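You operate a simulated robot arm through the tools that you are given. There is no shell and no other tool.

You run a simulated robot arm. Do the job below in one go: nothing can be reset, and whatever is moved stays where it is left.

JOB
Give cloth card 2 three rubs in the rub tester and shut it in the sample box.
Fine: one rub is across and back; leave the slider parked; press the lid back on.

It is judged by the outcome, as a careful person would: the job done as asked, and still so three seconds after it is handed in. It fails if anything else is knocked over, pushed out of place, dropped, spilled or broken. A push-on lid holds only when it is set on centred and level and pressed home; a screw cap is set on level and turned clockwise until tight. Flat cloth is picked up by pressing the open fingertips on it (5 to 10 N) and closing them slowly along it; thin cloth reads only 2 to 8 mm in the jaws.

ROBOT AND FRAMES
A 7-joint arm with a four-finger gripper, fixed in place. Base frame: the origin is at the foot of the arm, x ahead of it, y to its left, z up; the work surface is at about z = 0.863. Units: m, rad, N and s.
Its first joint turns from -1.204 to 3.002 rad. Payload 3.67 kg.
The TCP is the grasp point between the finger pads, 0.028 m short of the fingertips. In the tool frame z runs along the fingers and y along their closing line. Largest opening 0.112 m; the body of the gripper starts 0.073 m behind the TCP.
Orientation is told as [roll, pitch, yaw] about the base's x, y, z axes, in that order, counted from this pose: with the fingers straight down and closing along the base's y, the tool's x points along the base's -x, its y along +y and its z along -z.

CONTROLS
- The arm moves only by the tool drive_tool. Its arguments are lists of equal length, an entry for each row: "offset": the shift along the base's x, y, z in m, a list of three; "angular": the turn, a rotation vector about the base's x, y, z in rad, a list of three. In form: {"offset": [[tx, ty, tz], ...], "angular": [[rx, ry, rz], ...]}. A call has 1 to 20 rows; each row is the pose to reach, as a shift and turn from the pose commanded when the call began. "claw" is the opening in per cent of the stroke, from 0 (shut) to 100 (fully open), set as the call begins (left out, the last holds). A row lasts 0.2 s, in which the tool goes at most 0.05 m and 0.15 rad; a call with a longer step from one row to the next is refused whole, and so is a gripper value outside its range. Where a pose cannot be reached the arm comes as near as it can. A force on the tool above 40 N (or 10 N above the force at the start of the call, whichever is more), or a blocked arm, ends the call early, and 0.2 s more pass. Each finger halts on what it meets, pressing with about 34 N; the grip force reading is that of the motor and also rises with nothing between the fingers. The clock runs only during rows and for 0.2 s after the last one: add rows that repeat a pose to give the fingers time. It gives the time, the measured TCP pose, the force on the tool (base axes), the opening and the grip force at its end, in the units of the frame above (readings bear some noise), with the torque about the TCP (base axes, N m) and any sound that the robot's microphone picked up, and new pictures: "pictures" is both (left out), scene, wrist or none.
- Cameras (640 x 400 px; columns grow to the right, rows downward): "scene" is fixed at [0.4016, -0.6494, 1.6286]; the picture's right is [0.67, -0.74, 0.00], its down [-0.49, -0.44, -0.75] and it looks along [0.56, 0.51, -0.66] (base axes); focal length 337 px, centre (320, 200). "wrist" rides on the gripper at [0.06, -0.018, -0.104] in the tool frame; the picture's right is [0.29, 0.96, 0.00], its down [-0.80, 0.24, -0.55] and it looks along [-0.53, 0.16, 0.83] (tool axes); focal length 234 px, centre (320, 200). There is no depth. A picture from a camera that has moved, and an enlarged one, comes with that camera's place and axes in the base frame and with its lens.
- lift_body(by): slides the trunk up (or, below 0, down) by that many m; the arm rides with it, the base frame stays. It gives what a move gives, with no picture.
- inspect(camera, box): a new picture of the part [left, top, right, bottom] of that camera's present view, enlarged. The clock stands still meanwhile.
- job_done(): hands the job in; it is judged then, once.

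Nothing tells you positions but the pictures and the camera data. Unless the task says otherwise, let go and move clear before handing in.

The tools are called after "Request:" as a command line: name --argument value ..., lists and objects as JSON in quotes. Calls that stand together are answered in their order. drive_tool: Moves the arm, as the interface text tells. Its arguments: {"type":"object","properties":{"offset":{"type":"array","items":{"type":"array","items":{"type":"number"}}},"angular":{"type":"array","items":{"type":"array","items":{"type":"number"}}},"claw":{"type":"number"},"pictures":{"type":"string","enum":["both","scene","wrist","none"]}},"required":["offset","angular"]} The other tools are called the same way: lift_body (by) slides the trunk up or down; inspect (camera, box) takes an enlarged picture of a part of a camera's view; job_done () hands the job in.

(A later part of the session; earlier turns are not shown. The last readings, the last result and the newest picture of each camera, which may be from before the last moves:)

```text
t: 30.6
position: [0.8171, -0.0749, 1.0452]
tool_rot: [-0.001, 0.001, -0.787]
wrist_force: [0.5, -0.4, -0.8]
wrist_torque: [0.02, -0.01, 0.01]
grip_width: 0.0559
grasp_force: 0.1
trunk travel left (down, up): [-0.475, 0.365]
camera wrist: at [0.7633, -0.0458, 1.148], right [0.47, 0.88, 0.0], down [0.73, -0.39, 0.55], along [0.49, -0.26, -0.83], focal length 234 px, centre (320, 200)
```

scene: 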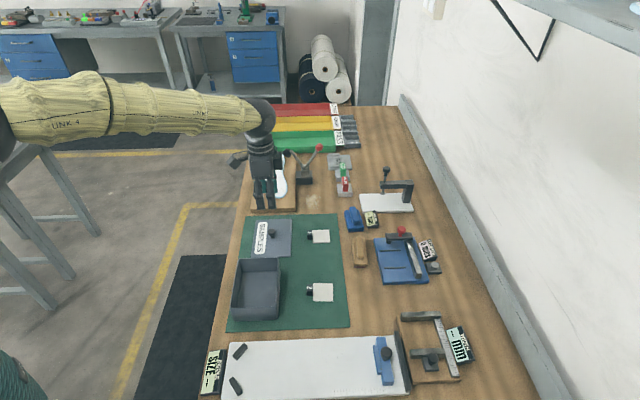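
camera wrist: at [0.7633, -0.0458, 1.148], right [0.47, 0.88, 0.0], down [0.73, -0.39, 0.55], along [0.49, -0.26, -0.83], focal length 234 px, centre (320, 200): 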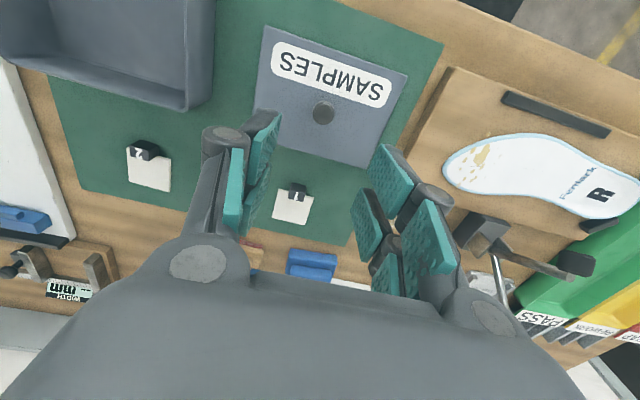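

The lid rests flat on the mat. Next is card 2, so I'll move above its tab and get a good close view for alignment.

Request:
inspect --camera "scene" --box '[225, 205, 345, 325]'

Request:
drive_tool --offset '[[-0.01, -0.035, 0], [-0.02, -0.07, 0], [-0.03, -0.105, -0.01], [-0.04, -0.14, -0.03], [-0.05, -0.17, -0.045], [-0.058, -0.19, -0.055], [-0.065, -0.208, -0.06], [-0.065, -0.208, -0.06]]' --angular '[[0, 0, 0], [0, 0, -0.01], [0, 0, -0.02], [0, 0, -0.03], [0, 0, -0.04], [0, 0, -0.045], [0, 0, -0.05], [0, 0, -0.05]]'

Request:
inspect --camera "wrist" --box '[250, 80, 400, 220]'

```text
3.33 times, centred on (285, 265) of scene
camera zoom: at [0.4016, -0.6494, 1.6286], right [0.67, -0.74, 0.0], down [-0.49, -0.44, -0.75], along [0.56, 0.51, -0.66], focal length 1123 px, centre (437, -17)
```

zoom: 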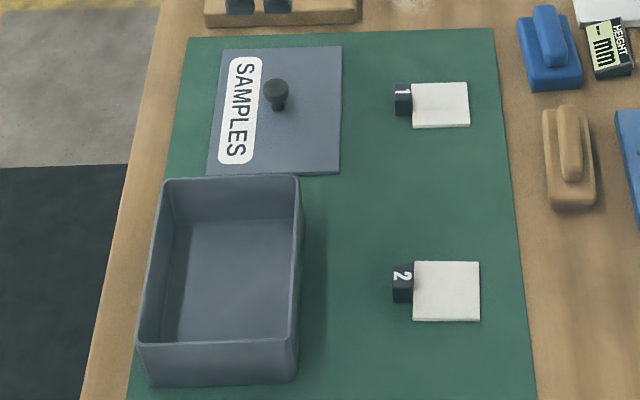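

```text
t: 32.4
position: [0.7529, -0.2806, 0.9883]
tool_rot: [0.0, -0.002, -0.834]
wrist_force: [0.0, -0.2, 1.1]
wrist_torque: [0.01, -0.02, 0.01]
grip_width: 0.056
grasp_force: 0.0
trunk travel left (down, up): [-0.475, 0.365]
camera wrist: at [0.7005, -0.2485, 1.0887], right [0.52, 0.86, 0.0], down [0.71, -0.43, 0.55], along [0.47, -0.29, -0.83], focal length 234 px, centre (320, 200)
```

scene: 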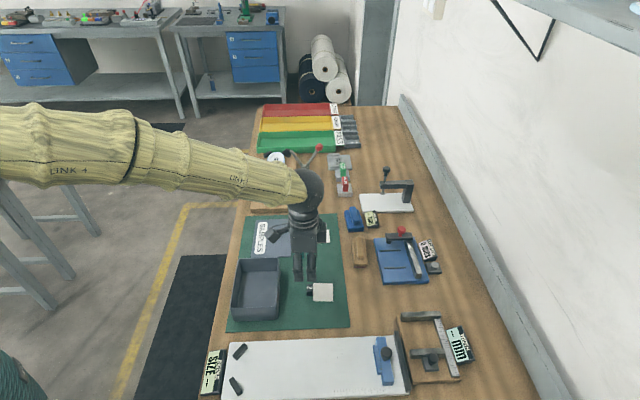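
wrist: 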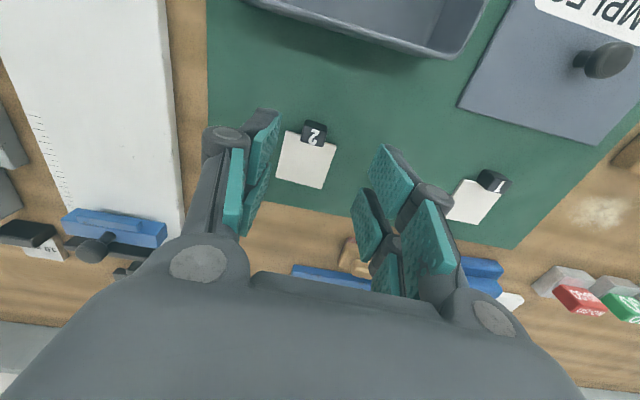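

```text
2.86 times, centred on (325, 150) of wrist
camera zoom: at [0.7005, -0.2485, 1.0887], right [0.52, 0.86, 0.0], down [0.71, -0.43, 0.55], along [0.47, -0.29, -0.83], focal length 669 px, centre (306, 343)
```

zoom: 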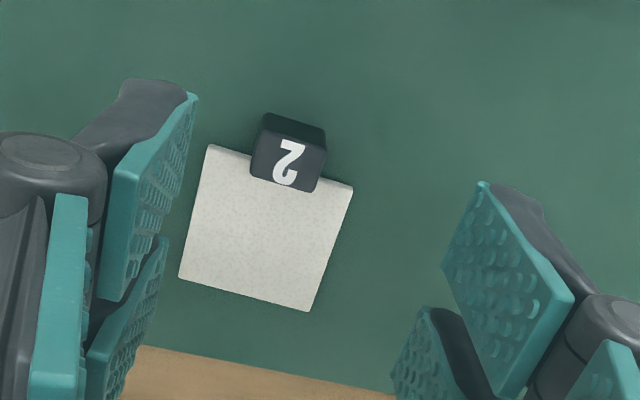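

Tab 2 is about 4 mm off the TCP and the yaw matches. I'll descend around the tab.

Request:
drive_tool --offset '[[-0.0002, -0.0056, -0.025], [-0.0002, -0.0056, -0.05], [-0.0002, -0.0056, -0.07], [-0.0002, -0.0056, -0.08], [-0.0002, -0.0056, -0.086], [-0.0002, -0.0056, -0.086]]' --angular '[[0, 0, 0], [0, 0, 0], [0, 0, 0], [0, 0, 0], [0, 0, 0], [0, 0, 0]]'

Request:
inspect --camera "wrist" --box '[220, 120, 420, 270]'

Request:
inspect --camera "scene" --box '[285, 240, 345, 310]'

```text
t: 33.8
position: [0.7548, -0.2865, 0.9006]
tool_rot: [0.0, 0.0, -0.834]
wrist_force: [0.4, 0.0, -1.0]
wrist_torque: [-0.03, 0.03, -0.01]
grip_width: 0.056
grasp_force: 0.0
trunk travel left (down, up): [-0.475, 0.365]
camera wrist: at [0.7007, -0.2546, 1.002], right [0.52, 0.86, 0.0], down [0.71, -0.43, 0.55], along [0.47, -0.29, -0.83], focal length 234 px, centre (320, 200)
```

scene: 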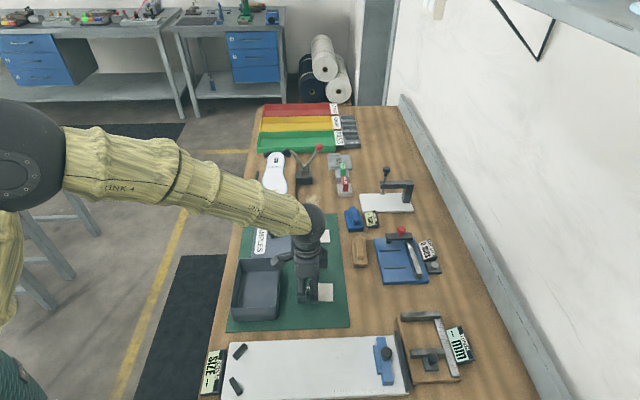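
wrist: 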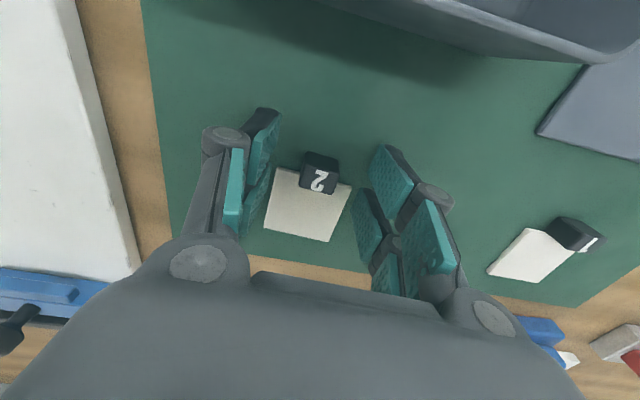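

```text
2.67 times, centred on (320, 195) of wrist
camera zoom: at [0.7007, -0.2546, 1.002], right [0.52, 0.86, 0.0], down [0.71, -0.43, 0.55], along [0.47, -0.29, -0.83], focal length 624 px, centre (320, 213)
```

zoom: 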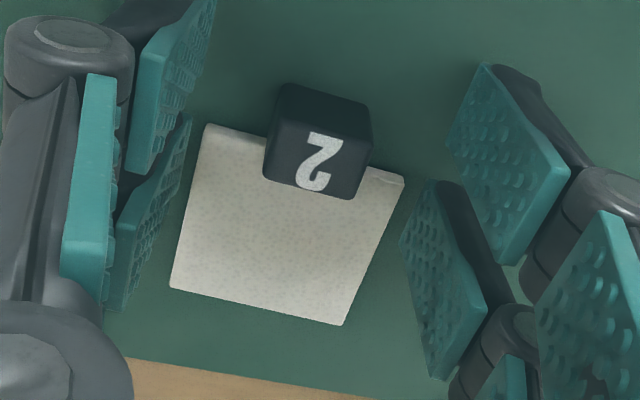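

```text
5.71 times, centred on (315, 275) of scene
camera zoom: at [0.4016, -0.6494, 1.6286], right [0.67, -0.74, 0.0], down [-0.49, -0.44, -0.75], along [0.56, 0.51, -0.66], focal length 1925 px, centre (349, -229)
```

zoom: 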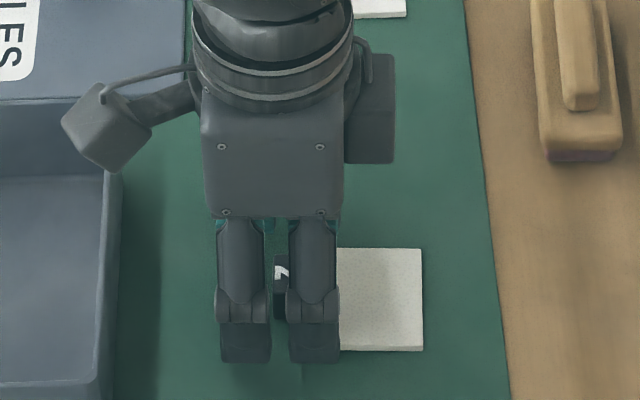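

The tab is straddled, but the picture shows each jaw as two prongs with a gap at the middle. I'll shift the grasp about 6 mm off the card's side so the prongs bear on the tab, then close in stages.

Request:
drive_tool --offset '[[-0.004, 0.0044, -0.001], [-0.004, 0.0044, -0.001], [-0.004, 0.0044, -0.001]]' --angular '[[0, 0, 0], [0, 0, 0], [0, 0, 0]]' --claw 26

Request:
inspect --camera "wrist" --box '[220, 100, 420, 250]'

Request:
inspect --camera "scene" --box '[285, 250, 345, 310]'

```text
t: 34.6
position: [0.7491, -0.2824, 0.8982]
tool_rot: [0.001, 0.0, -0.834]
wrist_force: [0.4, 0.2, -0.2]
wrist_torque: [-0.03, -0.01, 0.04]
grip_width: 0.0291
grasp_force: 0.1
trunk travel left (down, up): [-0.475, 0.365]
camera wrist: at [0.6966, -0.2504, 1.0006], right [0.52, 0.86, 0.0], down [0.71, -0.43, 0.55], along [0.47, -0.29, -0.83], focal length 234 px, centre (320, 200)
```

scene: 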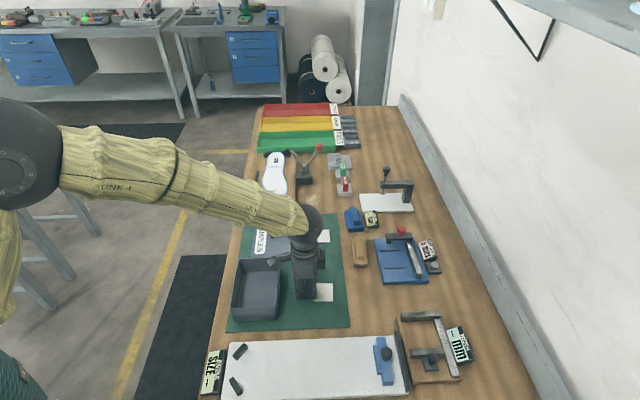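
wrist: 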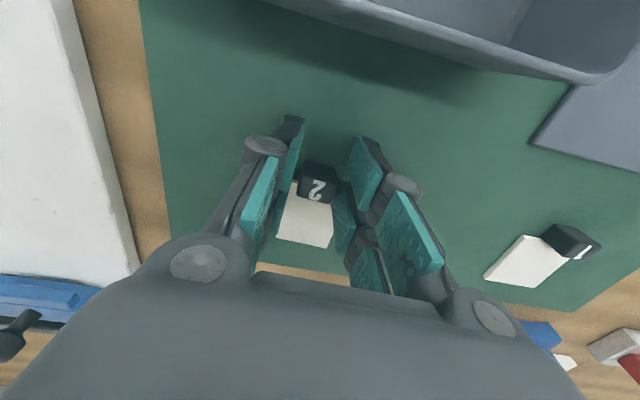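

```text
2.67 times, centred on (320, 175) of wrist
camera zoom: at [0.6966, -0.2504, 1.0006], right [0.52, 0.86, 0.0], down [0.71, -0.43, 0.55], along [0.47, -0.29, -0.83], focal length 624 px, centre (320, 267)
```

zoom: 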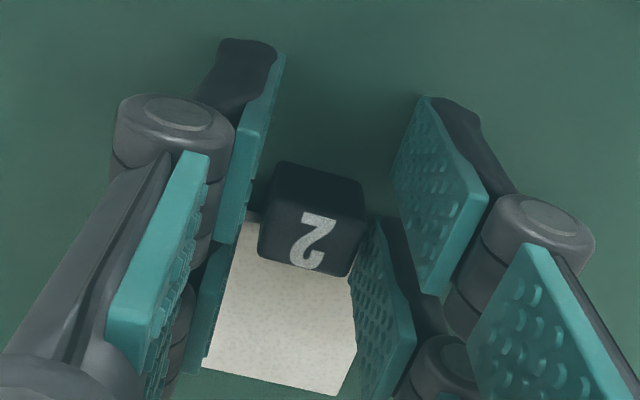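

```text
6.67 times, centred on (315, 280) of scene
camera zoom: at [0.4016, -0.6494, 1.6286], right [0.67, -0.74, 0.0], down [-0.49, -0.44, -0.75], along [0.56, 0.51, -0.66], focal length 2246 px, centre (353, -333)
```

zoom: 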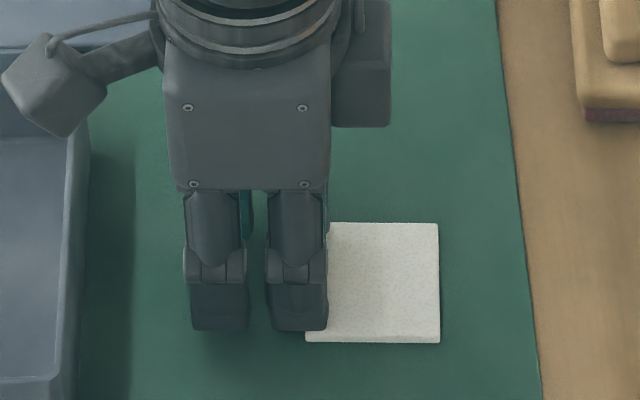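

Request:
drive_tool --offset '[[0, 0, 0], [0, 0, 0], [0, 0, 0]]' --angular '[[0, 0, 0], [0, 0, 0], [0, 0, 0]]' --claw 20 --pictures "none"

Request:
drive_tool --offset '[[0, 0, 0], [0, 0, 0], [0, 0, 0]]' --angular '[[0, 0, 0], [0, 0, 0], [0, 0, 0]]' --claw 10

Request:
inspect --camera "wrist" --box '[220, 100, 420, 250]'

Request:
inspect --camera "scene" --box '[285, 250, 345, 310]'

```text
t: 35.4
position: [0.7511, -0.2836, 0.8986]
tool_rot: [0.0, 0.001, -0.832]
wrist_force: [-0.6, 0.2, 0.0]
wrist_torque: [-0.05, 0.0, 0.03]
grip_width: 0.0225
grasp_force: 0.4
trunk travel left (down, up): [-0.475, 0.365]
```

```text
t: 36.2
position: [0.7497, -0.2824, 0.8979]
tool_rot: [0.002, 0.001, -0.834]
wrist_force: [0.1, 0.7, -0.5]
wrist_torque: [0.0, 0.0, 0.0]
grip_width: 0.0207
grasp_force: 34.4
trunk travel left (down, up): [-0.475, 0.365]
camera wrist: at [0.6967, -0.2505, 1.0005], right [0.52, 0.86, 0.0], down [0.71, -0.43, 0.55], along [0.47, -0.29, -0.83], focal length 234 px, centre (320, 200)
```

scene: 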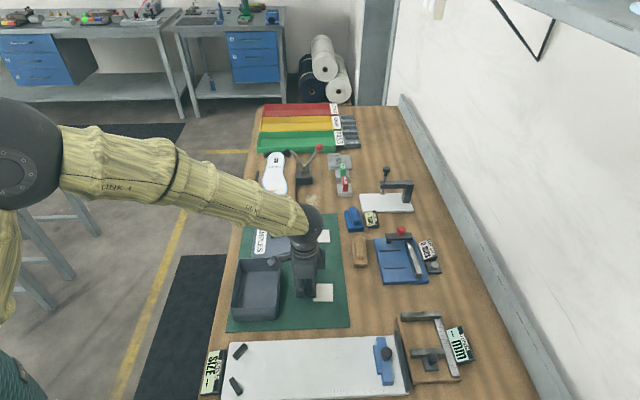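
wrist: 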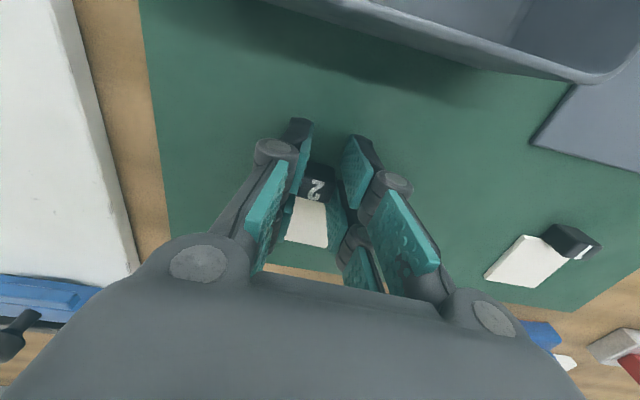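

```text
2.67 times, centred on (320, 175) of wrist
camera zoom: at [0.6967, -0.2505, 1.0005], right [0.52, 0.86, 0.0], down [0.71, -0.43, 0.55], along [0.47, -0.29, -0.83], focal length 624 px, centre (320, 267)
```

zoom: 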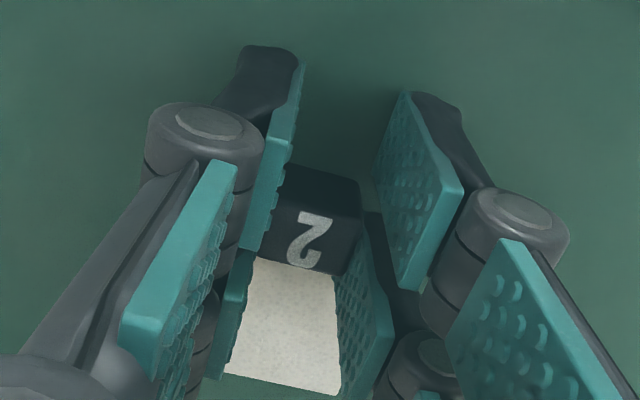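

```text
6.67 times, centred on (315, 280) of scene
camera zoom: at [0.4016, -0.6494, 1.6286], right [0.67, -0.74, 0.0], down [-0.49, -0.44, -0.75], along [0.56, 0.51, -0.66], focal length 2246 px, centre (353, -333)
```

zoom: 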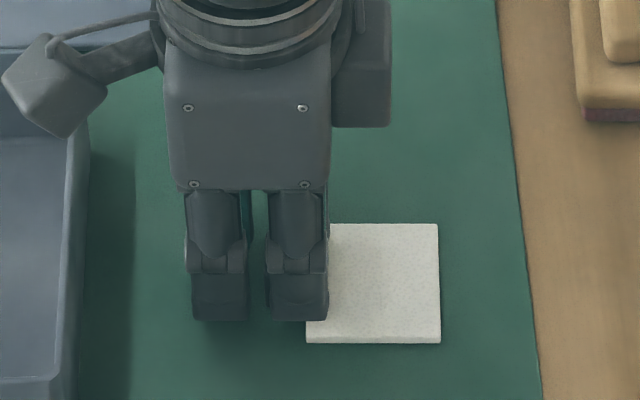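

The tab is gripped at 20.7 mm with firm force. I'll lift a little and check that the card comes up level.

Request:
drive_tool --offset '[[0, 0, 0.01], [0, 0, 0.03], [0, 0, 0.06], [0, 0, 0.1], [0, 0, 0.14], [0, 0, 0.14]]' --angular '[[0, 0, 0], [0, 0, 0], [0, 0, 0], [0, 0, 0], [0, 0, 0], [0, 0, 0]]' --claw 0

Request:
inspect --camera "wrist" --box '[220, 100, 420, 250]'

Request:
inspect --camera "scene" --box '[270, 180, 350, 260]'

```text
t: 37.6
position: [0.7496, -0.2791, 1.0398]
tool_rot: [0.001, 0.001, -0.835]
wrist_force: [-0.7, 0.7, 0.3]
wrist_torque: [0.03, 0.01, 0.02]
grip_width: 0.0207
grasp_force: 34.2
trunk travel left (down, up): [-0.475, 0.365]
camera wrist: at [0.6966, -0.2464, 1.1414], right [0.52, 0.86, 0.0], down [0.71, -0.43, 0.55], along [0.47, -0.29, -0.83], focal length 234 px, centre (320, 200)
```

scene: 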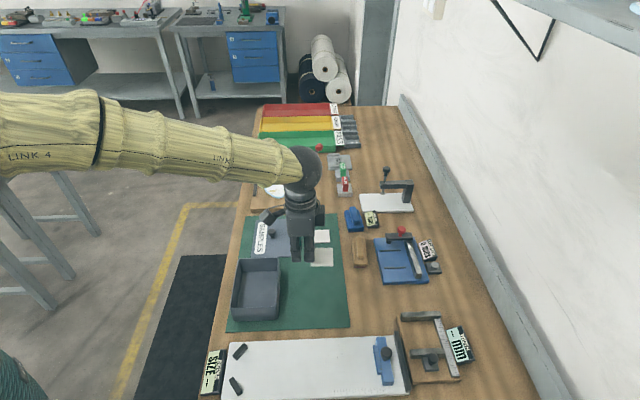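
wrist: 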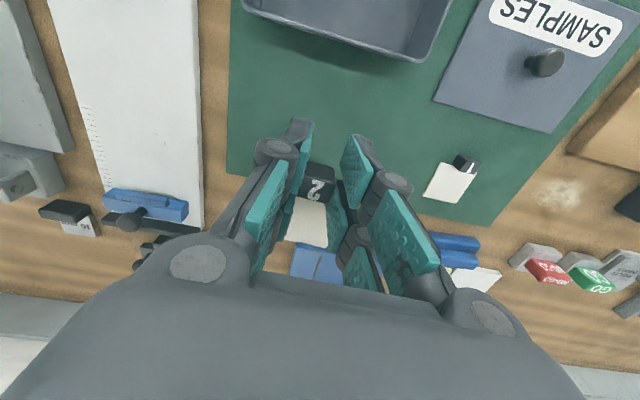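

```text
2.67 times, centred on (320, 175) of wrist
camera zoom: at [0.6966, -0.2464, 1.1414], right [0.52, 0.86, 0.0], down [0.71, -0.43, 0.55], along [0.47, -0.29, -0.83], focal length 624 px, centre (320, 267)
```

zoom: 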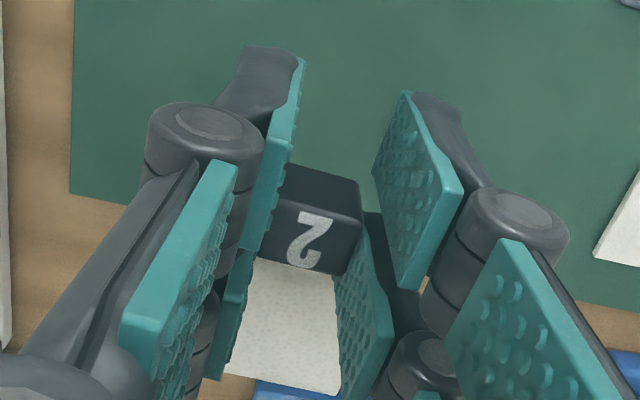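

```text
5.00 times, centred on (310, 220) of scene
camera zoom: at [0.4016, -0.6494, 1.6286], right [0.67, -0.74, 0.0], down [-0.49, -0.44, -0.75], along [0.56, 0.51, -0.66], focal length 1685 px, centre (370, 100)
```

zoom: 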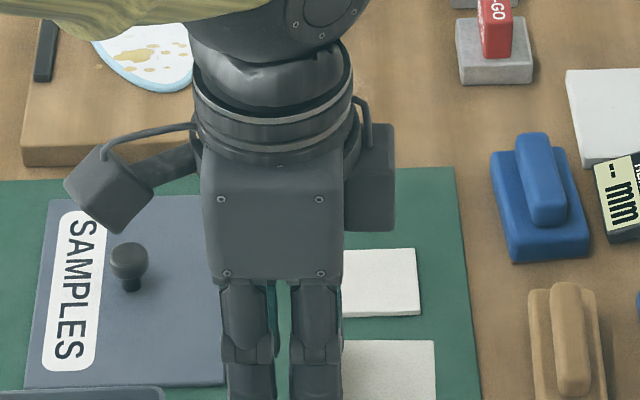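

The card hangs level and square in the grip. Next I carry it over the tester, turning slightly to line up with the ribs.

Request:
drive_tool --offset '[[0.03, -0.012, 0], [0.06, -0.024, 0], [0.09, -0.036, 0], [0.12, -0.048, 0], [0.15, -0.06, 0], [0.175, -0.07, 0], [0.195, -0.078, -0.01], [0.208, -0.083, -0.03], [0.208, -0.083, -0.04], [0.208, -0.083, -0.04]]' --angular '[[0, 0, 0.01], [0, 0, 0.02], [0, 0, 0.03], [0, 0, 0.04], [0, 0, 0.05], [0, 0, 0.052], [0, 0, 0.052], [0, 0, 0.052], [0, 0, 0.052], [0, 0, 0.052]]'

Request:
inspect --camera "wrist" --box '[220, 140, 420, 290]'

Request:
inspect --camera "scene" --box '[350, 200, 450, 290]'

```text
t: 39.8
position: [0.957, -0.3661, 0.999]
tool_rot: [0.0, -0.001, -0.784]
wrist_force: [-0.5, -0.3, -1.1]
wrist_torque: [0.01, 0.01, 0.02]
grip_width: 0.0206
grasp_force: 34.4
trunk travel left (down, up): [-0.475, 0.365]
camera wrist: at [0.9025, -0.3351, 1.1012], right [0.47, 0.88, 0.0], down [0.73, -0.39, 0.55], along [0.49, -0.26, -0.83], focal length 234 px, centre (320, 200)
```

scene: 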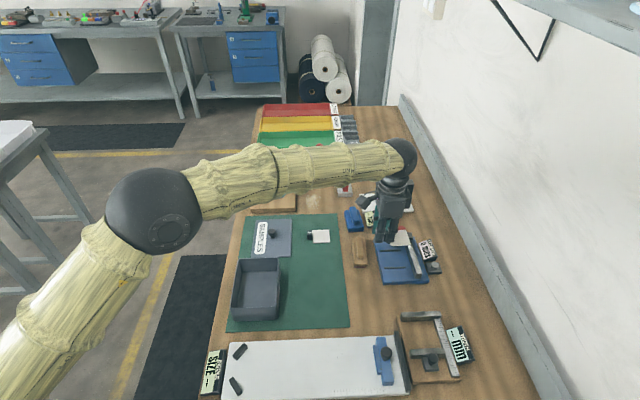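
wrist: 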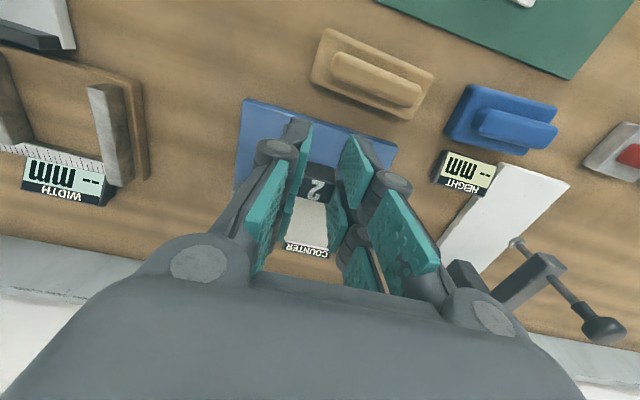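

```text
2.67 times, centred on (320, 215) of wrist
camera zoom: at [0.9025, -0.3351, 1.1012], right [0.47, 0.88, 0.0], down [0.73, -0.39, 0.55], along [0.49, -0.26, -0.83], focal length 624 px, centre (320, 160)
```

zoom: 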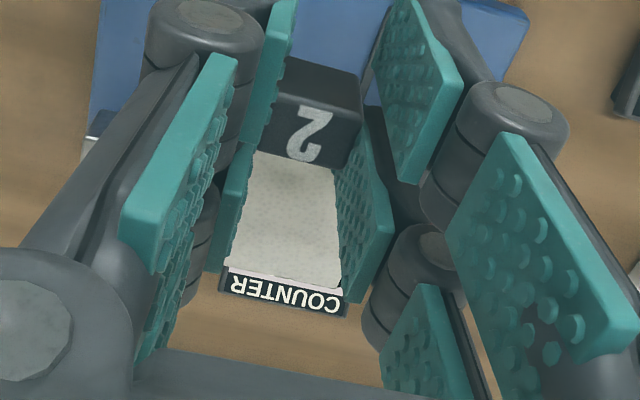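

```text
4.44 times, centred on (400, 245) of scene
camera zoom: at [0.4016, -0.6494, 1.6286], right [0.67, -0.74, 0.0], down [-0.49, -0.44, -0.75], along [0.56, 0.51, -0.66], focal length 1497 px, centre (-36, 0)
```

zoom: 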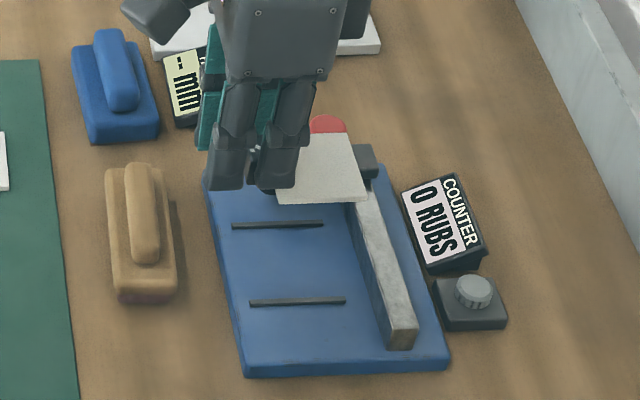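

Request:
drive_tool --offset '[[0.0007, 0.0027, 0], [0.0007, 0.0027, -0.03], [0.0007, 0.0027, -0.055], [0.0007, 0.0027, -0.07], [0.0007, 0.0027, -0.078], [0.0007, 0.0027, -0.078]]' --angular '[[0, 0, 0], [0, 0, 0], [0, 0, 0], [0, 0, 0], [0, 0, 0], [0, 0, 0]]'

Request:
inspect --camera "scene" --box '[360, 210, 440, 290]'

Request:
inspect --camera "wrist" --box '[220, 120, 420, 270]'

```text
t: 41.2
position: [0.9566, -0.3611, 0.921]
tool_rot: [0.0, 0.0, -0.784]
wrist_force: [0.4, -0.3, -0.1]
wrist_torque: [-0.01, 0.01, 0.0]
grip_width: 0.0206
grasp_force: 34.1
trunk travel left (down, up): [-0.475, 0.365]
camera wrist: at [0.9021, -0.331, 1.0233], right [0.47, 0.88, 0.0], down [0.73, -0.39, 0.55], along [0.49, -0.26, -0.83], focal length 234 px, centre (320, 200)
```

scene: 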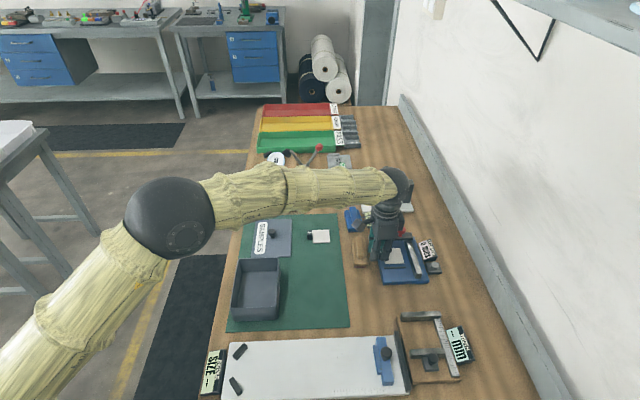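
wrist: 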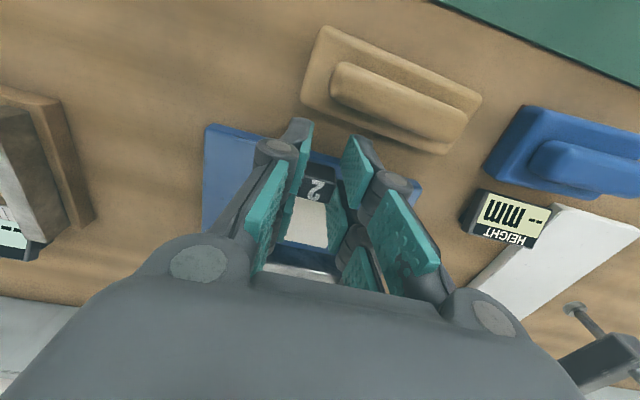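

```text
5.00 times, centred on (400, 250) of scene
camera zoom: at [0.4016, -0.6494, 1.6286], right [0.67, -0.74, 0.0], down [-0.49, -0.44, -0.75], along [0.56, 0.51, -0.66], focal length 1685 px, centre (-80, -50)
```

zoom: 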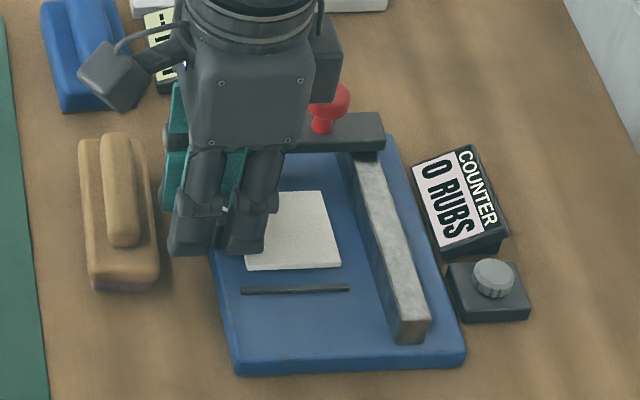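

```text
2.67 times, centred on (320, 195) of wrist
camera zoom: at [0.9021, -0.331, 1.0233], right [0.47, 0.88, 0.0], down [0.73, -0.39, 0.55], along [0.49, -0.26, -0.83], focal length 624 px, centre (320, 213)
```

zoom: 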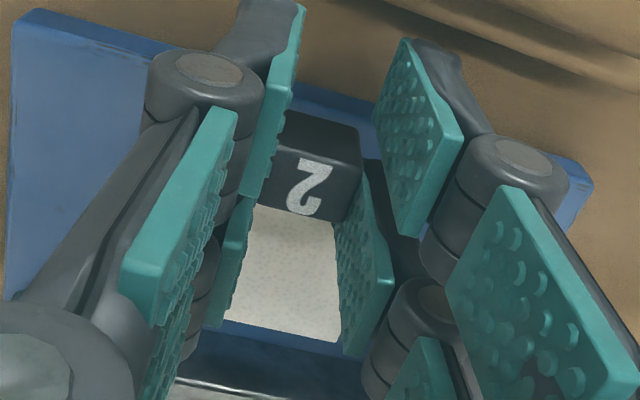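

Request:
drive_tool --offset '[[-0.001, -0.001, -0.003], [-0.001, -0.001, -0.006], [-0.001, -0.001, -0.006]]' --angular '[[0, 0, 0], [0, 0, 0], [0, 0, 0]]' --pictures "none"

Request:
inspect --camera "scene" --box '[375, 230, 425, 280]'

```text
t: 42.0
position: [0.9552, -0.3617, 0.9154]
tool_rot: [0.001, 0.001, -0.784]
wrist_force: [0.3, -0.1, 0.1]
wrist_torque: [0.0, -0.02, 0.05]
grip_width: 0.0205
grasp_force: 33.7
trunk travel left (down, up): [-0.475, 0.365]
```

```text
8.00 times, centred on (400, 255) of scene
camera zoom: at [0.4016, -0.6494, 1.6286], right [0.67, -0.74, 0.0], down [-0.49, -0.44, -0.75], along [0.56, 0.51, -0.66], focal length 2695 px, centre (-320, -240)
```

zoom: 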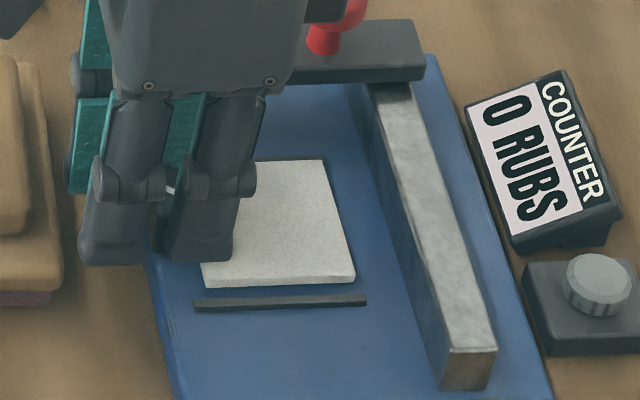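

The card is lined up just behind the near rib with a couple of millimetres clearance. I'll lower it to contact.

Request:
drive_tool --offset '[[0.0005, 0.0005, -0.002], [0.0005, 0.0005, -0.0035], [0.0005, 0.0005, -0.0035]]' --angular '[[0, 0, 0], [0, 0, 0], [0, 0, 0]]' --pictures "none"

Request:
drive_tool --offset '[[0, 0, -0.001], [0, 0, -0.0015], [0, 0, -0.0015]]' --angular '[[0, 0, 0], [0, 0, 0], [0, 0, 0]]' --pictures "none"

Request:
inspect --camera "scene" --box '[375, 230, 425, 280]'

```text
t: 42.8
position: [0.9568, -0.362, 0.9112]
tool_rot: [-0.002, 0.001, -0.786]
wrist_force: [0.7, 0.8, -0.1]
wrist_torque: [0.01, 0.02, 0.02]
grip_width: 0.0206
grasp_force: 34.0
trunk travel left (down, up): [-0.475, 0.365]
```

```text
t: 43.6
position: [0.9566, -0.3627, 0.9115]
tool_rot: [0.001, -0.001, -0.783]
wrist_force: [1.9, -1.8, 5.1]
wrist_torque: [-0.15, -0.11, -0.01]
grip_width: 0.0208
grasp_force: 34.4
trunk travel left (down, up): [-0.475, 0.365]
```

```text
8.00 times, centred on (400, 255) of scene
camera zoom: at [0.4016, -0.6494, 1.6286], right [0.67, -0.74, 0.0], down [-0.49, -0.44, -0.75], along [0.56, 0.51, -0.66], focal length 2695 px, centre (-320, -240)
```

zoom: 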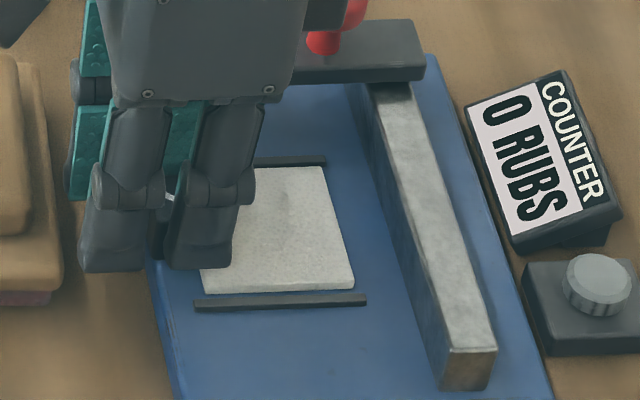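

The card has touched down flat between the two ribs, with about 5 N contact. I'll open slightly and rise clear.

Request:
drive_tool --offset '[[0, 0, 0.0005], [0, 0, 0.001], [0, 0, 0.001]]' --angular '[[0, 0, 0], [0, 0, 0], [0, 0, 0]]' --claw 27 --pictures "none"

Request:
drive_tool --offset '[[0, 0, 0.005], [0, 0, 0.015], [0, 0, 0.035], [0, 0, 0.07], [0, 0, 0.1], [0, 0, 0.1]]' --angular '[[0, 0, 0], [0, 0, 0], [0, 0, 0], [0, 0, 0], [0, 0, 0], [0, 0, 0]]'

Request:
inspect --camera "scene" --box '[360, 210, 440, 290]'

Request:
inspect --camera "wrist" --box '[220, 120, 420, 270]'

```text
t: 44.4
position: [0.9576, -0.3633, 0.9104]
tool_rot: [-0.001, 0.001, -0.785]
wrist_force: [1.0, 0.1, 0.2]
wrist_torque: [-0.01, -0.03, 0.03]
grip_width: 0.0304
grasp_force: 0.1
trunk travel left (down, up): [-0.475, 0.365]
```

```text
t: 45.8
position: [0.9561, -0.3614, 1.0118]
tool_rot: [0.0, -0.001, -0.784]
wrist_force: [-0.3, 0.9, 0.8]
wrist_torque: [-0.02, -0.01, 0.05]
grip_width: 0.0301
grasp_force: 0.1
trunk travel left (down, up): [-0.475, 0.365]
camera wrist: at [0.9024, -0.3324, 1.1147], right [0.47, 0.88, 0.0], down [0.73, -0.39, 0.55], along [0.49, -0.26, -0.83], focal length 234 px, centre (320, 200)
```

scene: 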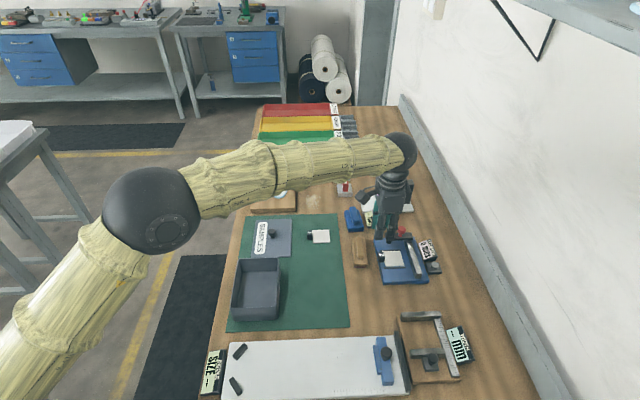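
wrist: 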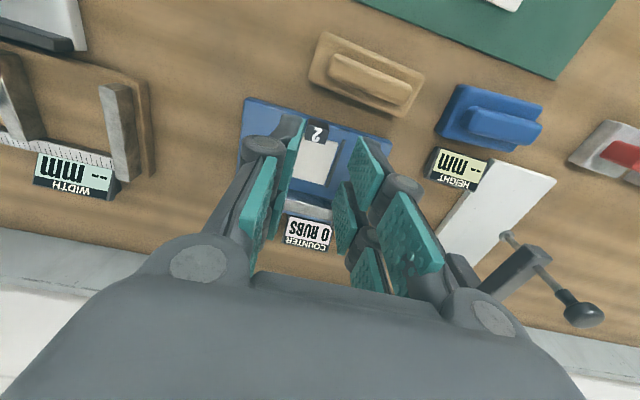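

```text
5.00 times, centred on (400, 250) of scene
camera zoom: at [0.4016, -0.6494, 1.6286], right [0.67, -0.74, 0.0], down [-0.49, -0.44, -0.75], along [0.56, 0.51, -0.66], focal length 1685 px, centre (-80, -50)
```

zoom: 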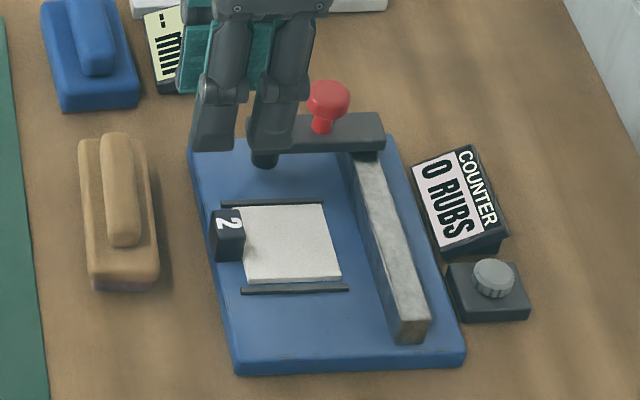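

```text
2.67 times, centred on (320, 195) of wrist
camera zoom: at [0.9024, -0.3324, 1.1147], right [0.47, 0.88, 0.0], down [0.73, -0.39, 0.55], along [0.49, -0.26, -0.83], focal length 624 px, centre (320, 213)
```

zoom: 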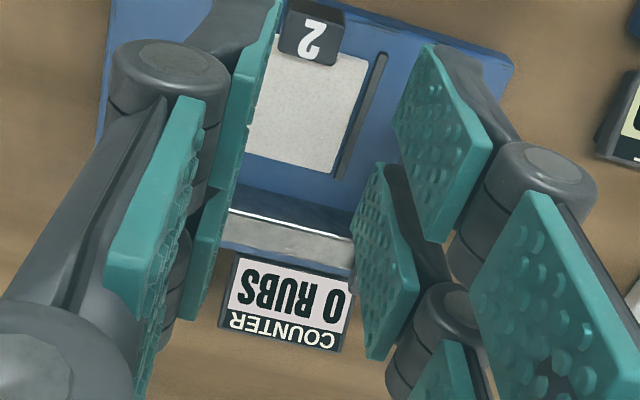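

Card 2 lies squarely between the ribs with its tab to the left. Now I move over the red slider knob and align.

Request:
drive_tool --offset '[[0.03, -0.0035, 0.01], [0.06, -0.007, 0.01], [0.0922, -0.0107, 0.01], [0.0922, -0.0107, 0.01]]' --angular '[[0, 0, 0], [0, 0, 0], [0, 0, 0], [0, 0, 0]]' --claw 50

Request:
inspect --camera "wrist" --box '[230, 80, 430, 230]'

Request:
inspect --camera "scene" --box '[360, 190, 440, 270]'

```text
t: 46.8
position: [1.038, -0.3687, 1.0183]
tool_rot: [0.001, 0.0, -0.783]
wrist_force: [-0.3, 0.1, 1.1]
wrist_torque: [0.01, -0.02, -0.01]
grip_width: 0.056
grasp_force: 0.0
out of reach, approached as far as the arm can: row 3, 4
trunk travel left (down, up): [-0.475, 0.365]
camera wrist: at [0.9832, -0.3392, 1.1211], right [0.47, 0.88, 0.0], down [0.73, -0.39, 0.56], along [0.49, -0.26, -0.83], focal length 234 px, centre (320, 200)
```

scene: 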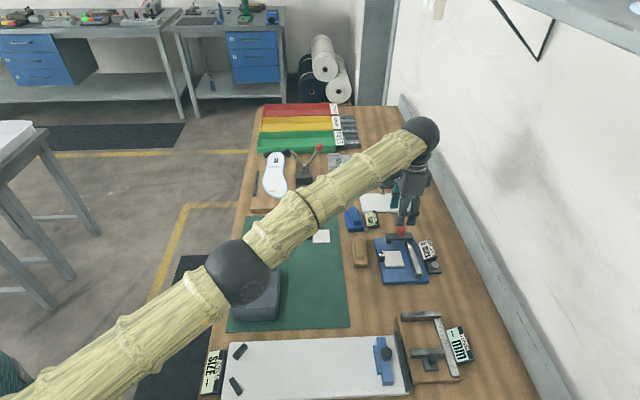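
wrist: 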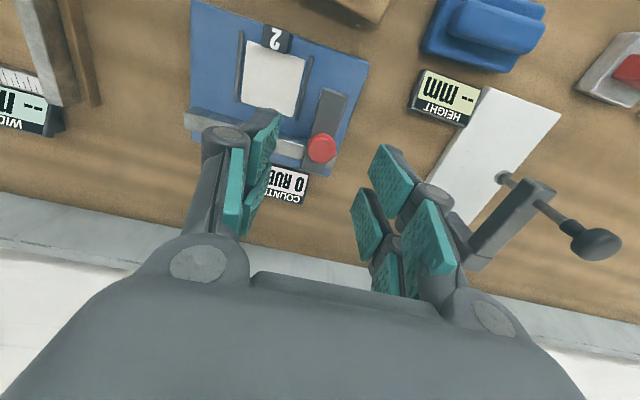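

```text
2.67 times, centred on (330, 155) of wrist
camera zoom: at [0.9832, -0.3392, 1.1211], right [0.47, 0.88, 0.0], down [0.73, -0.39, 0.56], along [0.49, -0.26, -0.83], focal length 624 px, centre (293, 320)
```

zoom: 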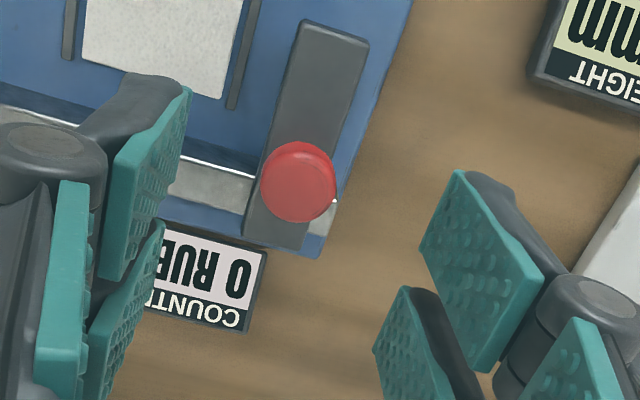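

```text
5.00 times, centred on (400, 230) of scene
camera zoom: at [0.4016, -0.6494, 1.6286], right [0.67, -0.74, 0.0], down [-0.49, -0.44, -0.75], along [0.56, 0.51, -0.66], focal length 1685 px, centre (-80, 50)
```

zoom: 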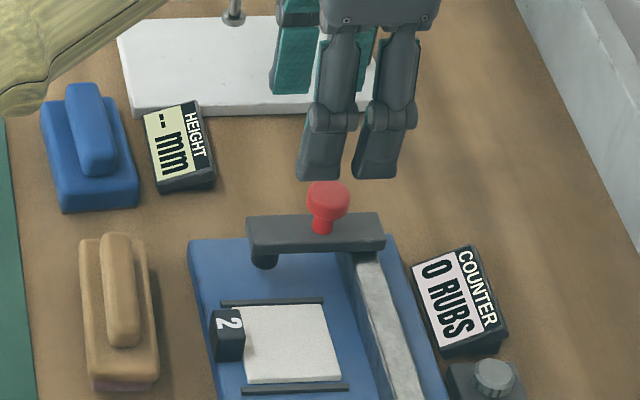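

At this height the arm is just short of the knob, needing about 8 mm more. It reached further when lower relative to the trunk, so I'll raise the trunk a little and come back down.

Request:
lift_body --by 0.05

Request:
drive_tool --offset '[[0, 0, -0.03], [0, 0, -0.06], [0.004, -0.0005, -0.07], [0.0076, -0.0009, -0.075], [0.0076, -0.0009, -0.075]]' --angular '[[0, 0, 0], [0, 0, 0], [0, 0, 0], [0, 0, 0], [0, 0, 0]]'

Request:
inspect --camera "wrist" --box '[230, 80, 430, 230]'

Request:
inspect --camera "scene" --box '[360, 190, 440, 270]'

```text
t: 47.7
position: [1.0403, -0.3699, 1.0654]
tool_rot: [-0.001, 0.0, -0.784]
wrist_force: [-0.4, -0.3, -0.3]
wrist_torque: [-0.03, 0.0, 0.01]
grip_width: 0.056
grasp_force: 0.1
trunk travel left (down, up): [-0.525, 0.315]
```

```text
t: 48.9
position: [1.0484, -0.3713, 0.9929]
tool_rot: [-0.002, -0.001, -0.784]
wrist_force: [-0.5, 0.3, -0.2]
wrist_torque: [0.0, -0.02, 0.0]
grip_width: 0.0559
grasp_force: 0.0
trunk travel left (down, up): [-0.525, 0.315]
camera wrist: at [0.9934, -0.3413, 1.0939], right [0.47, 0.88, 0.0], down [0.73, -0.39, 0.55], along [0.49, -0.26, -0.83], focal length 234 px, centre (320, 200)
```

scene: 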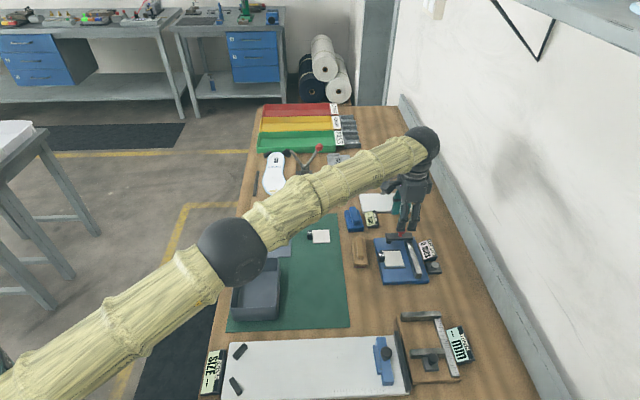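
wrist: 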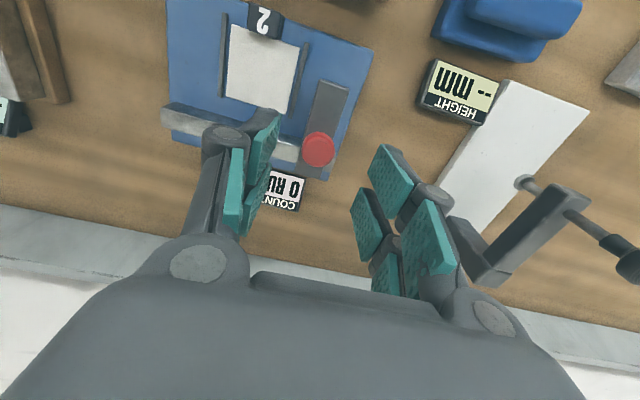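

```text
2.67 times, centred on (330, 155) of wrist
camera zoom: at [0.9934, -0.3413, 1.0939], right [0.47, 0.88, 0.0], down [0.73, -0.39, 0.55], along [0.49, -0.26, -0.83], focal length 624 px, centre (293, 320)
```

zoom: 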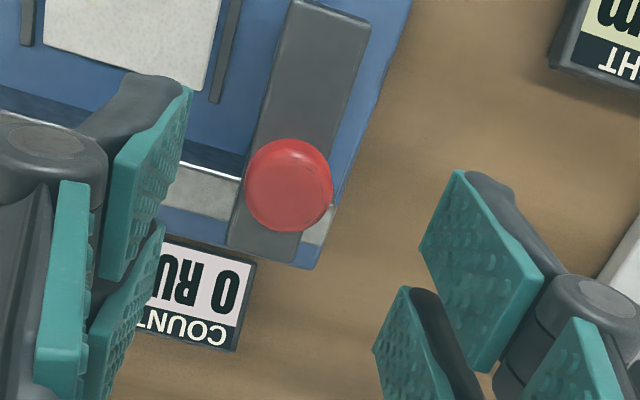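

```text
5.00 times, centred on (400, 230) of scene
camera zoom: at [0.4016, -0.6494, 1.6286], right [0.67, -0.74, 0.0], down [-0.49, -0.44, -0.75], along [0.56, 0.51, -0.66], focal length 1685 px, centre (-80, 50)
```

zoom: 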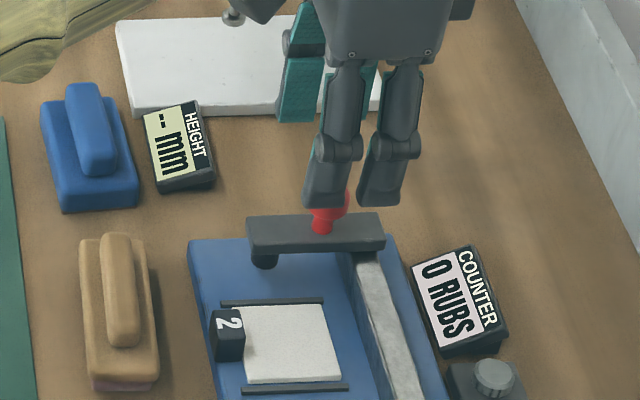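

Request:
drive_tool --offset '[[-0.0035, 0.0014, -0.015], [-0.0035, 0.0014, -0.03], [-0.0035, 0.0014, -0.04], [-0.0035, 0.0014, -0.045], [-0.0035, 0.0014, -0.045]]' --angular '[[0, 0, 0], [0, 0, 0], [0, 0, 0], [0, 0, 0], [0, 0, 0]]'

Request:
inspect --camera "scene" --box '[360, 190, 440, 270]'

Request:
inspect --camera "wrist" --box '[230, 80, 430, 230]'

```text
t: 50.1
position: [1.0424, -0.3691, 0.9471]
tool_rot: [-0.001, 0.0, -0.782]
wrist_force: [0.5, -0.4, -0.1]
wrist_torque: [0.0, -0.01, -0.01]
grip_width: 0.0561
grasp_force: 0.1
trunk travel left (down, up): [-0.525, 0.315]
camera wrist: at [0.9879, -0.3396, 1.0488], right [0.47, 0.88, 0.0], down [0.73, -0.39, 0.55], along [0.49, -0.26, -0.83], focal length 234 px, centre (320, 200)
```

scene: 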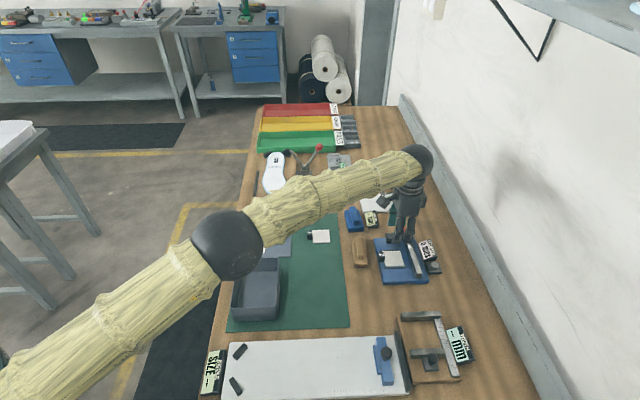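
wrist: 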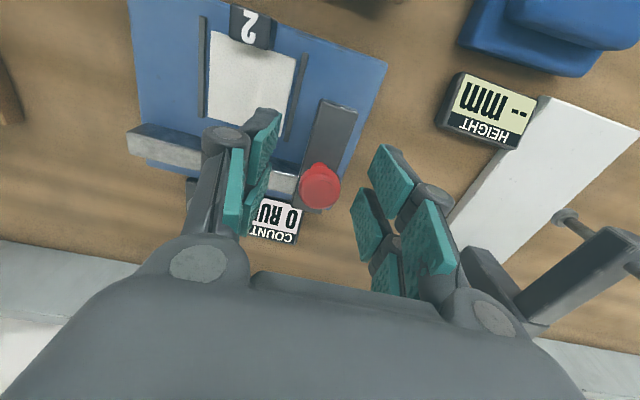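

```text
5.00 times, centred on (400, 230) of scene
camera zoom: at [0.4016, -0.6494, 1.6286], right [0.67, -0.74, 0.0], down [-0.49, -0.44, -0.75], along [0.56, 0.51, -0.66], focal length 1685 px, centre (-80, 50)
```

zoom: 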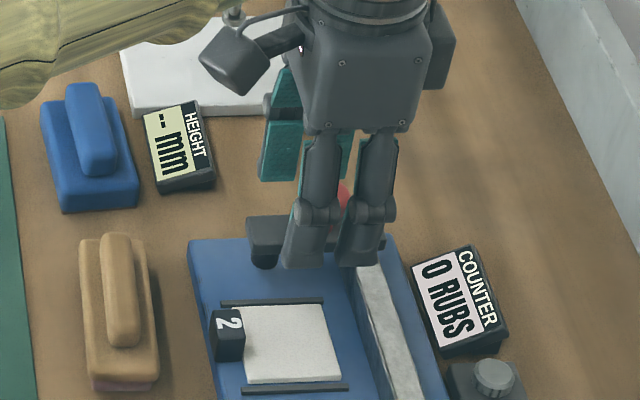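

```text
2.67 times, centred on (330, 155) of wrist
camera zoom: at [0.9879, -0.3396, 1.0488], right [0.47, 0.88, 0.0], down [0.73, -0.39, 0.55], along [0.49, -0.26, -0.83], focal length 624 px, centre (293, 320)
```

zoom: 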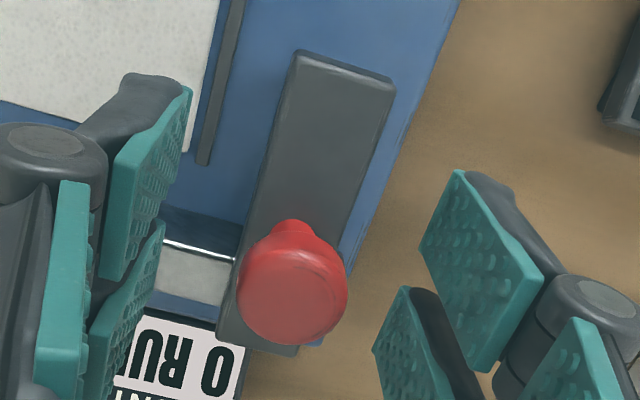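

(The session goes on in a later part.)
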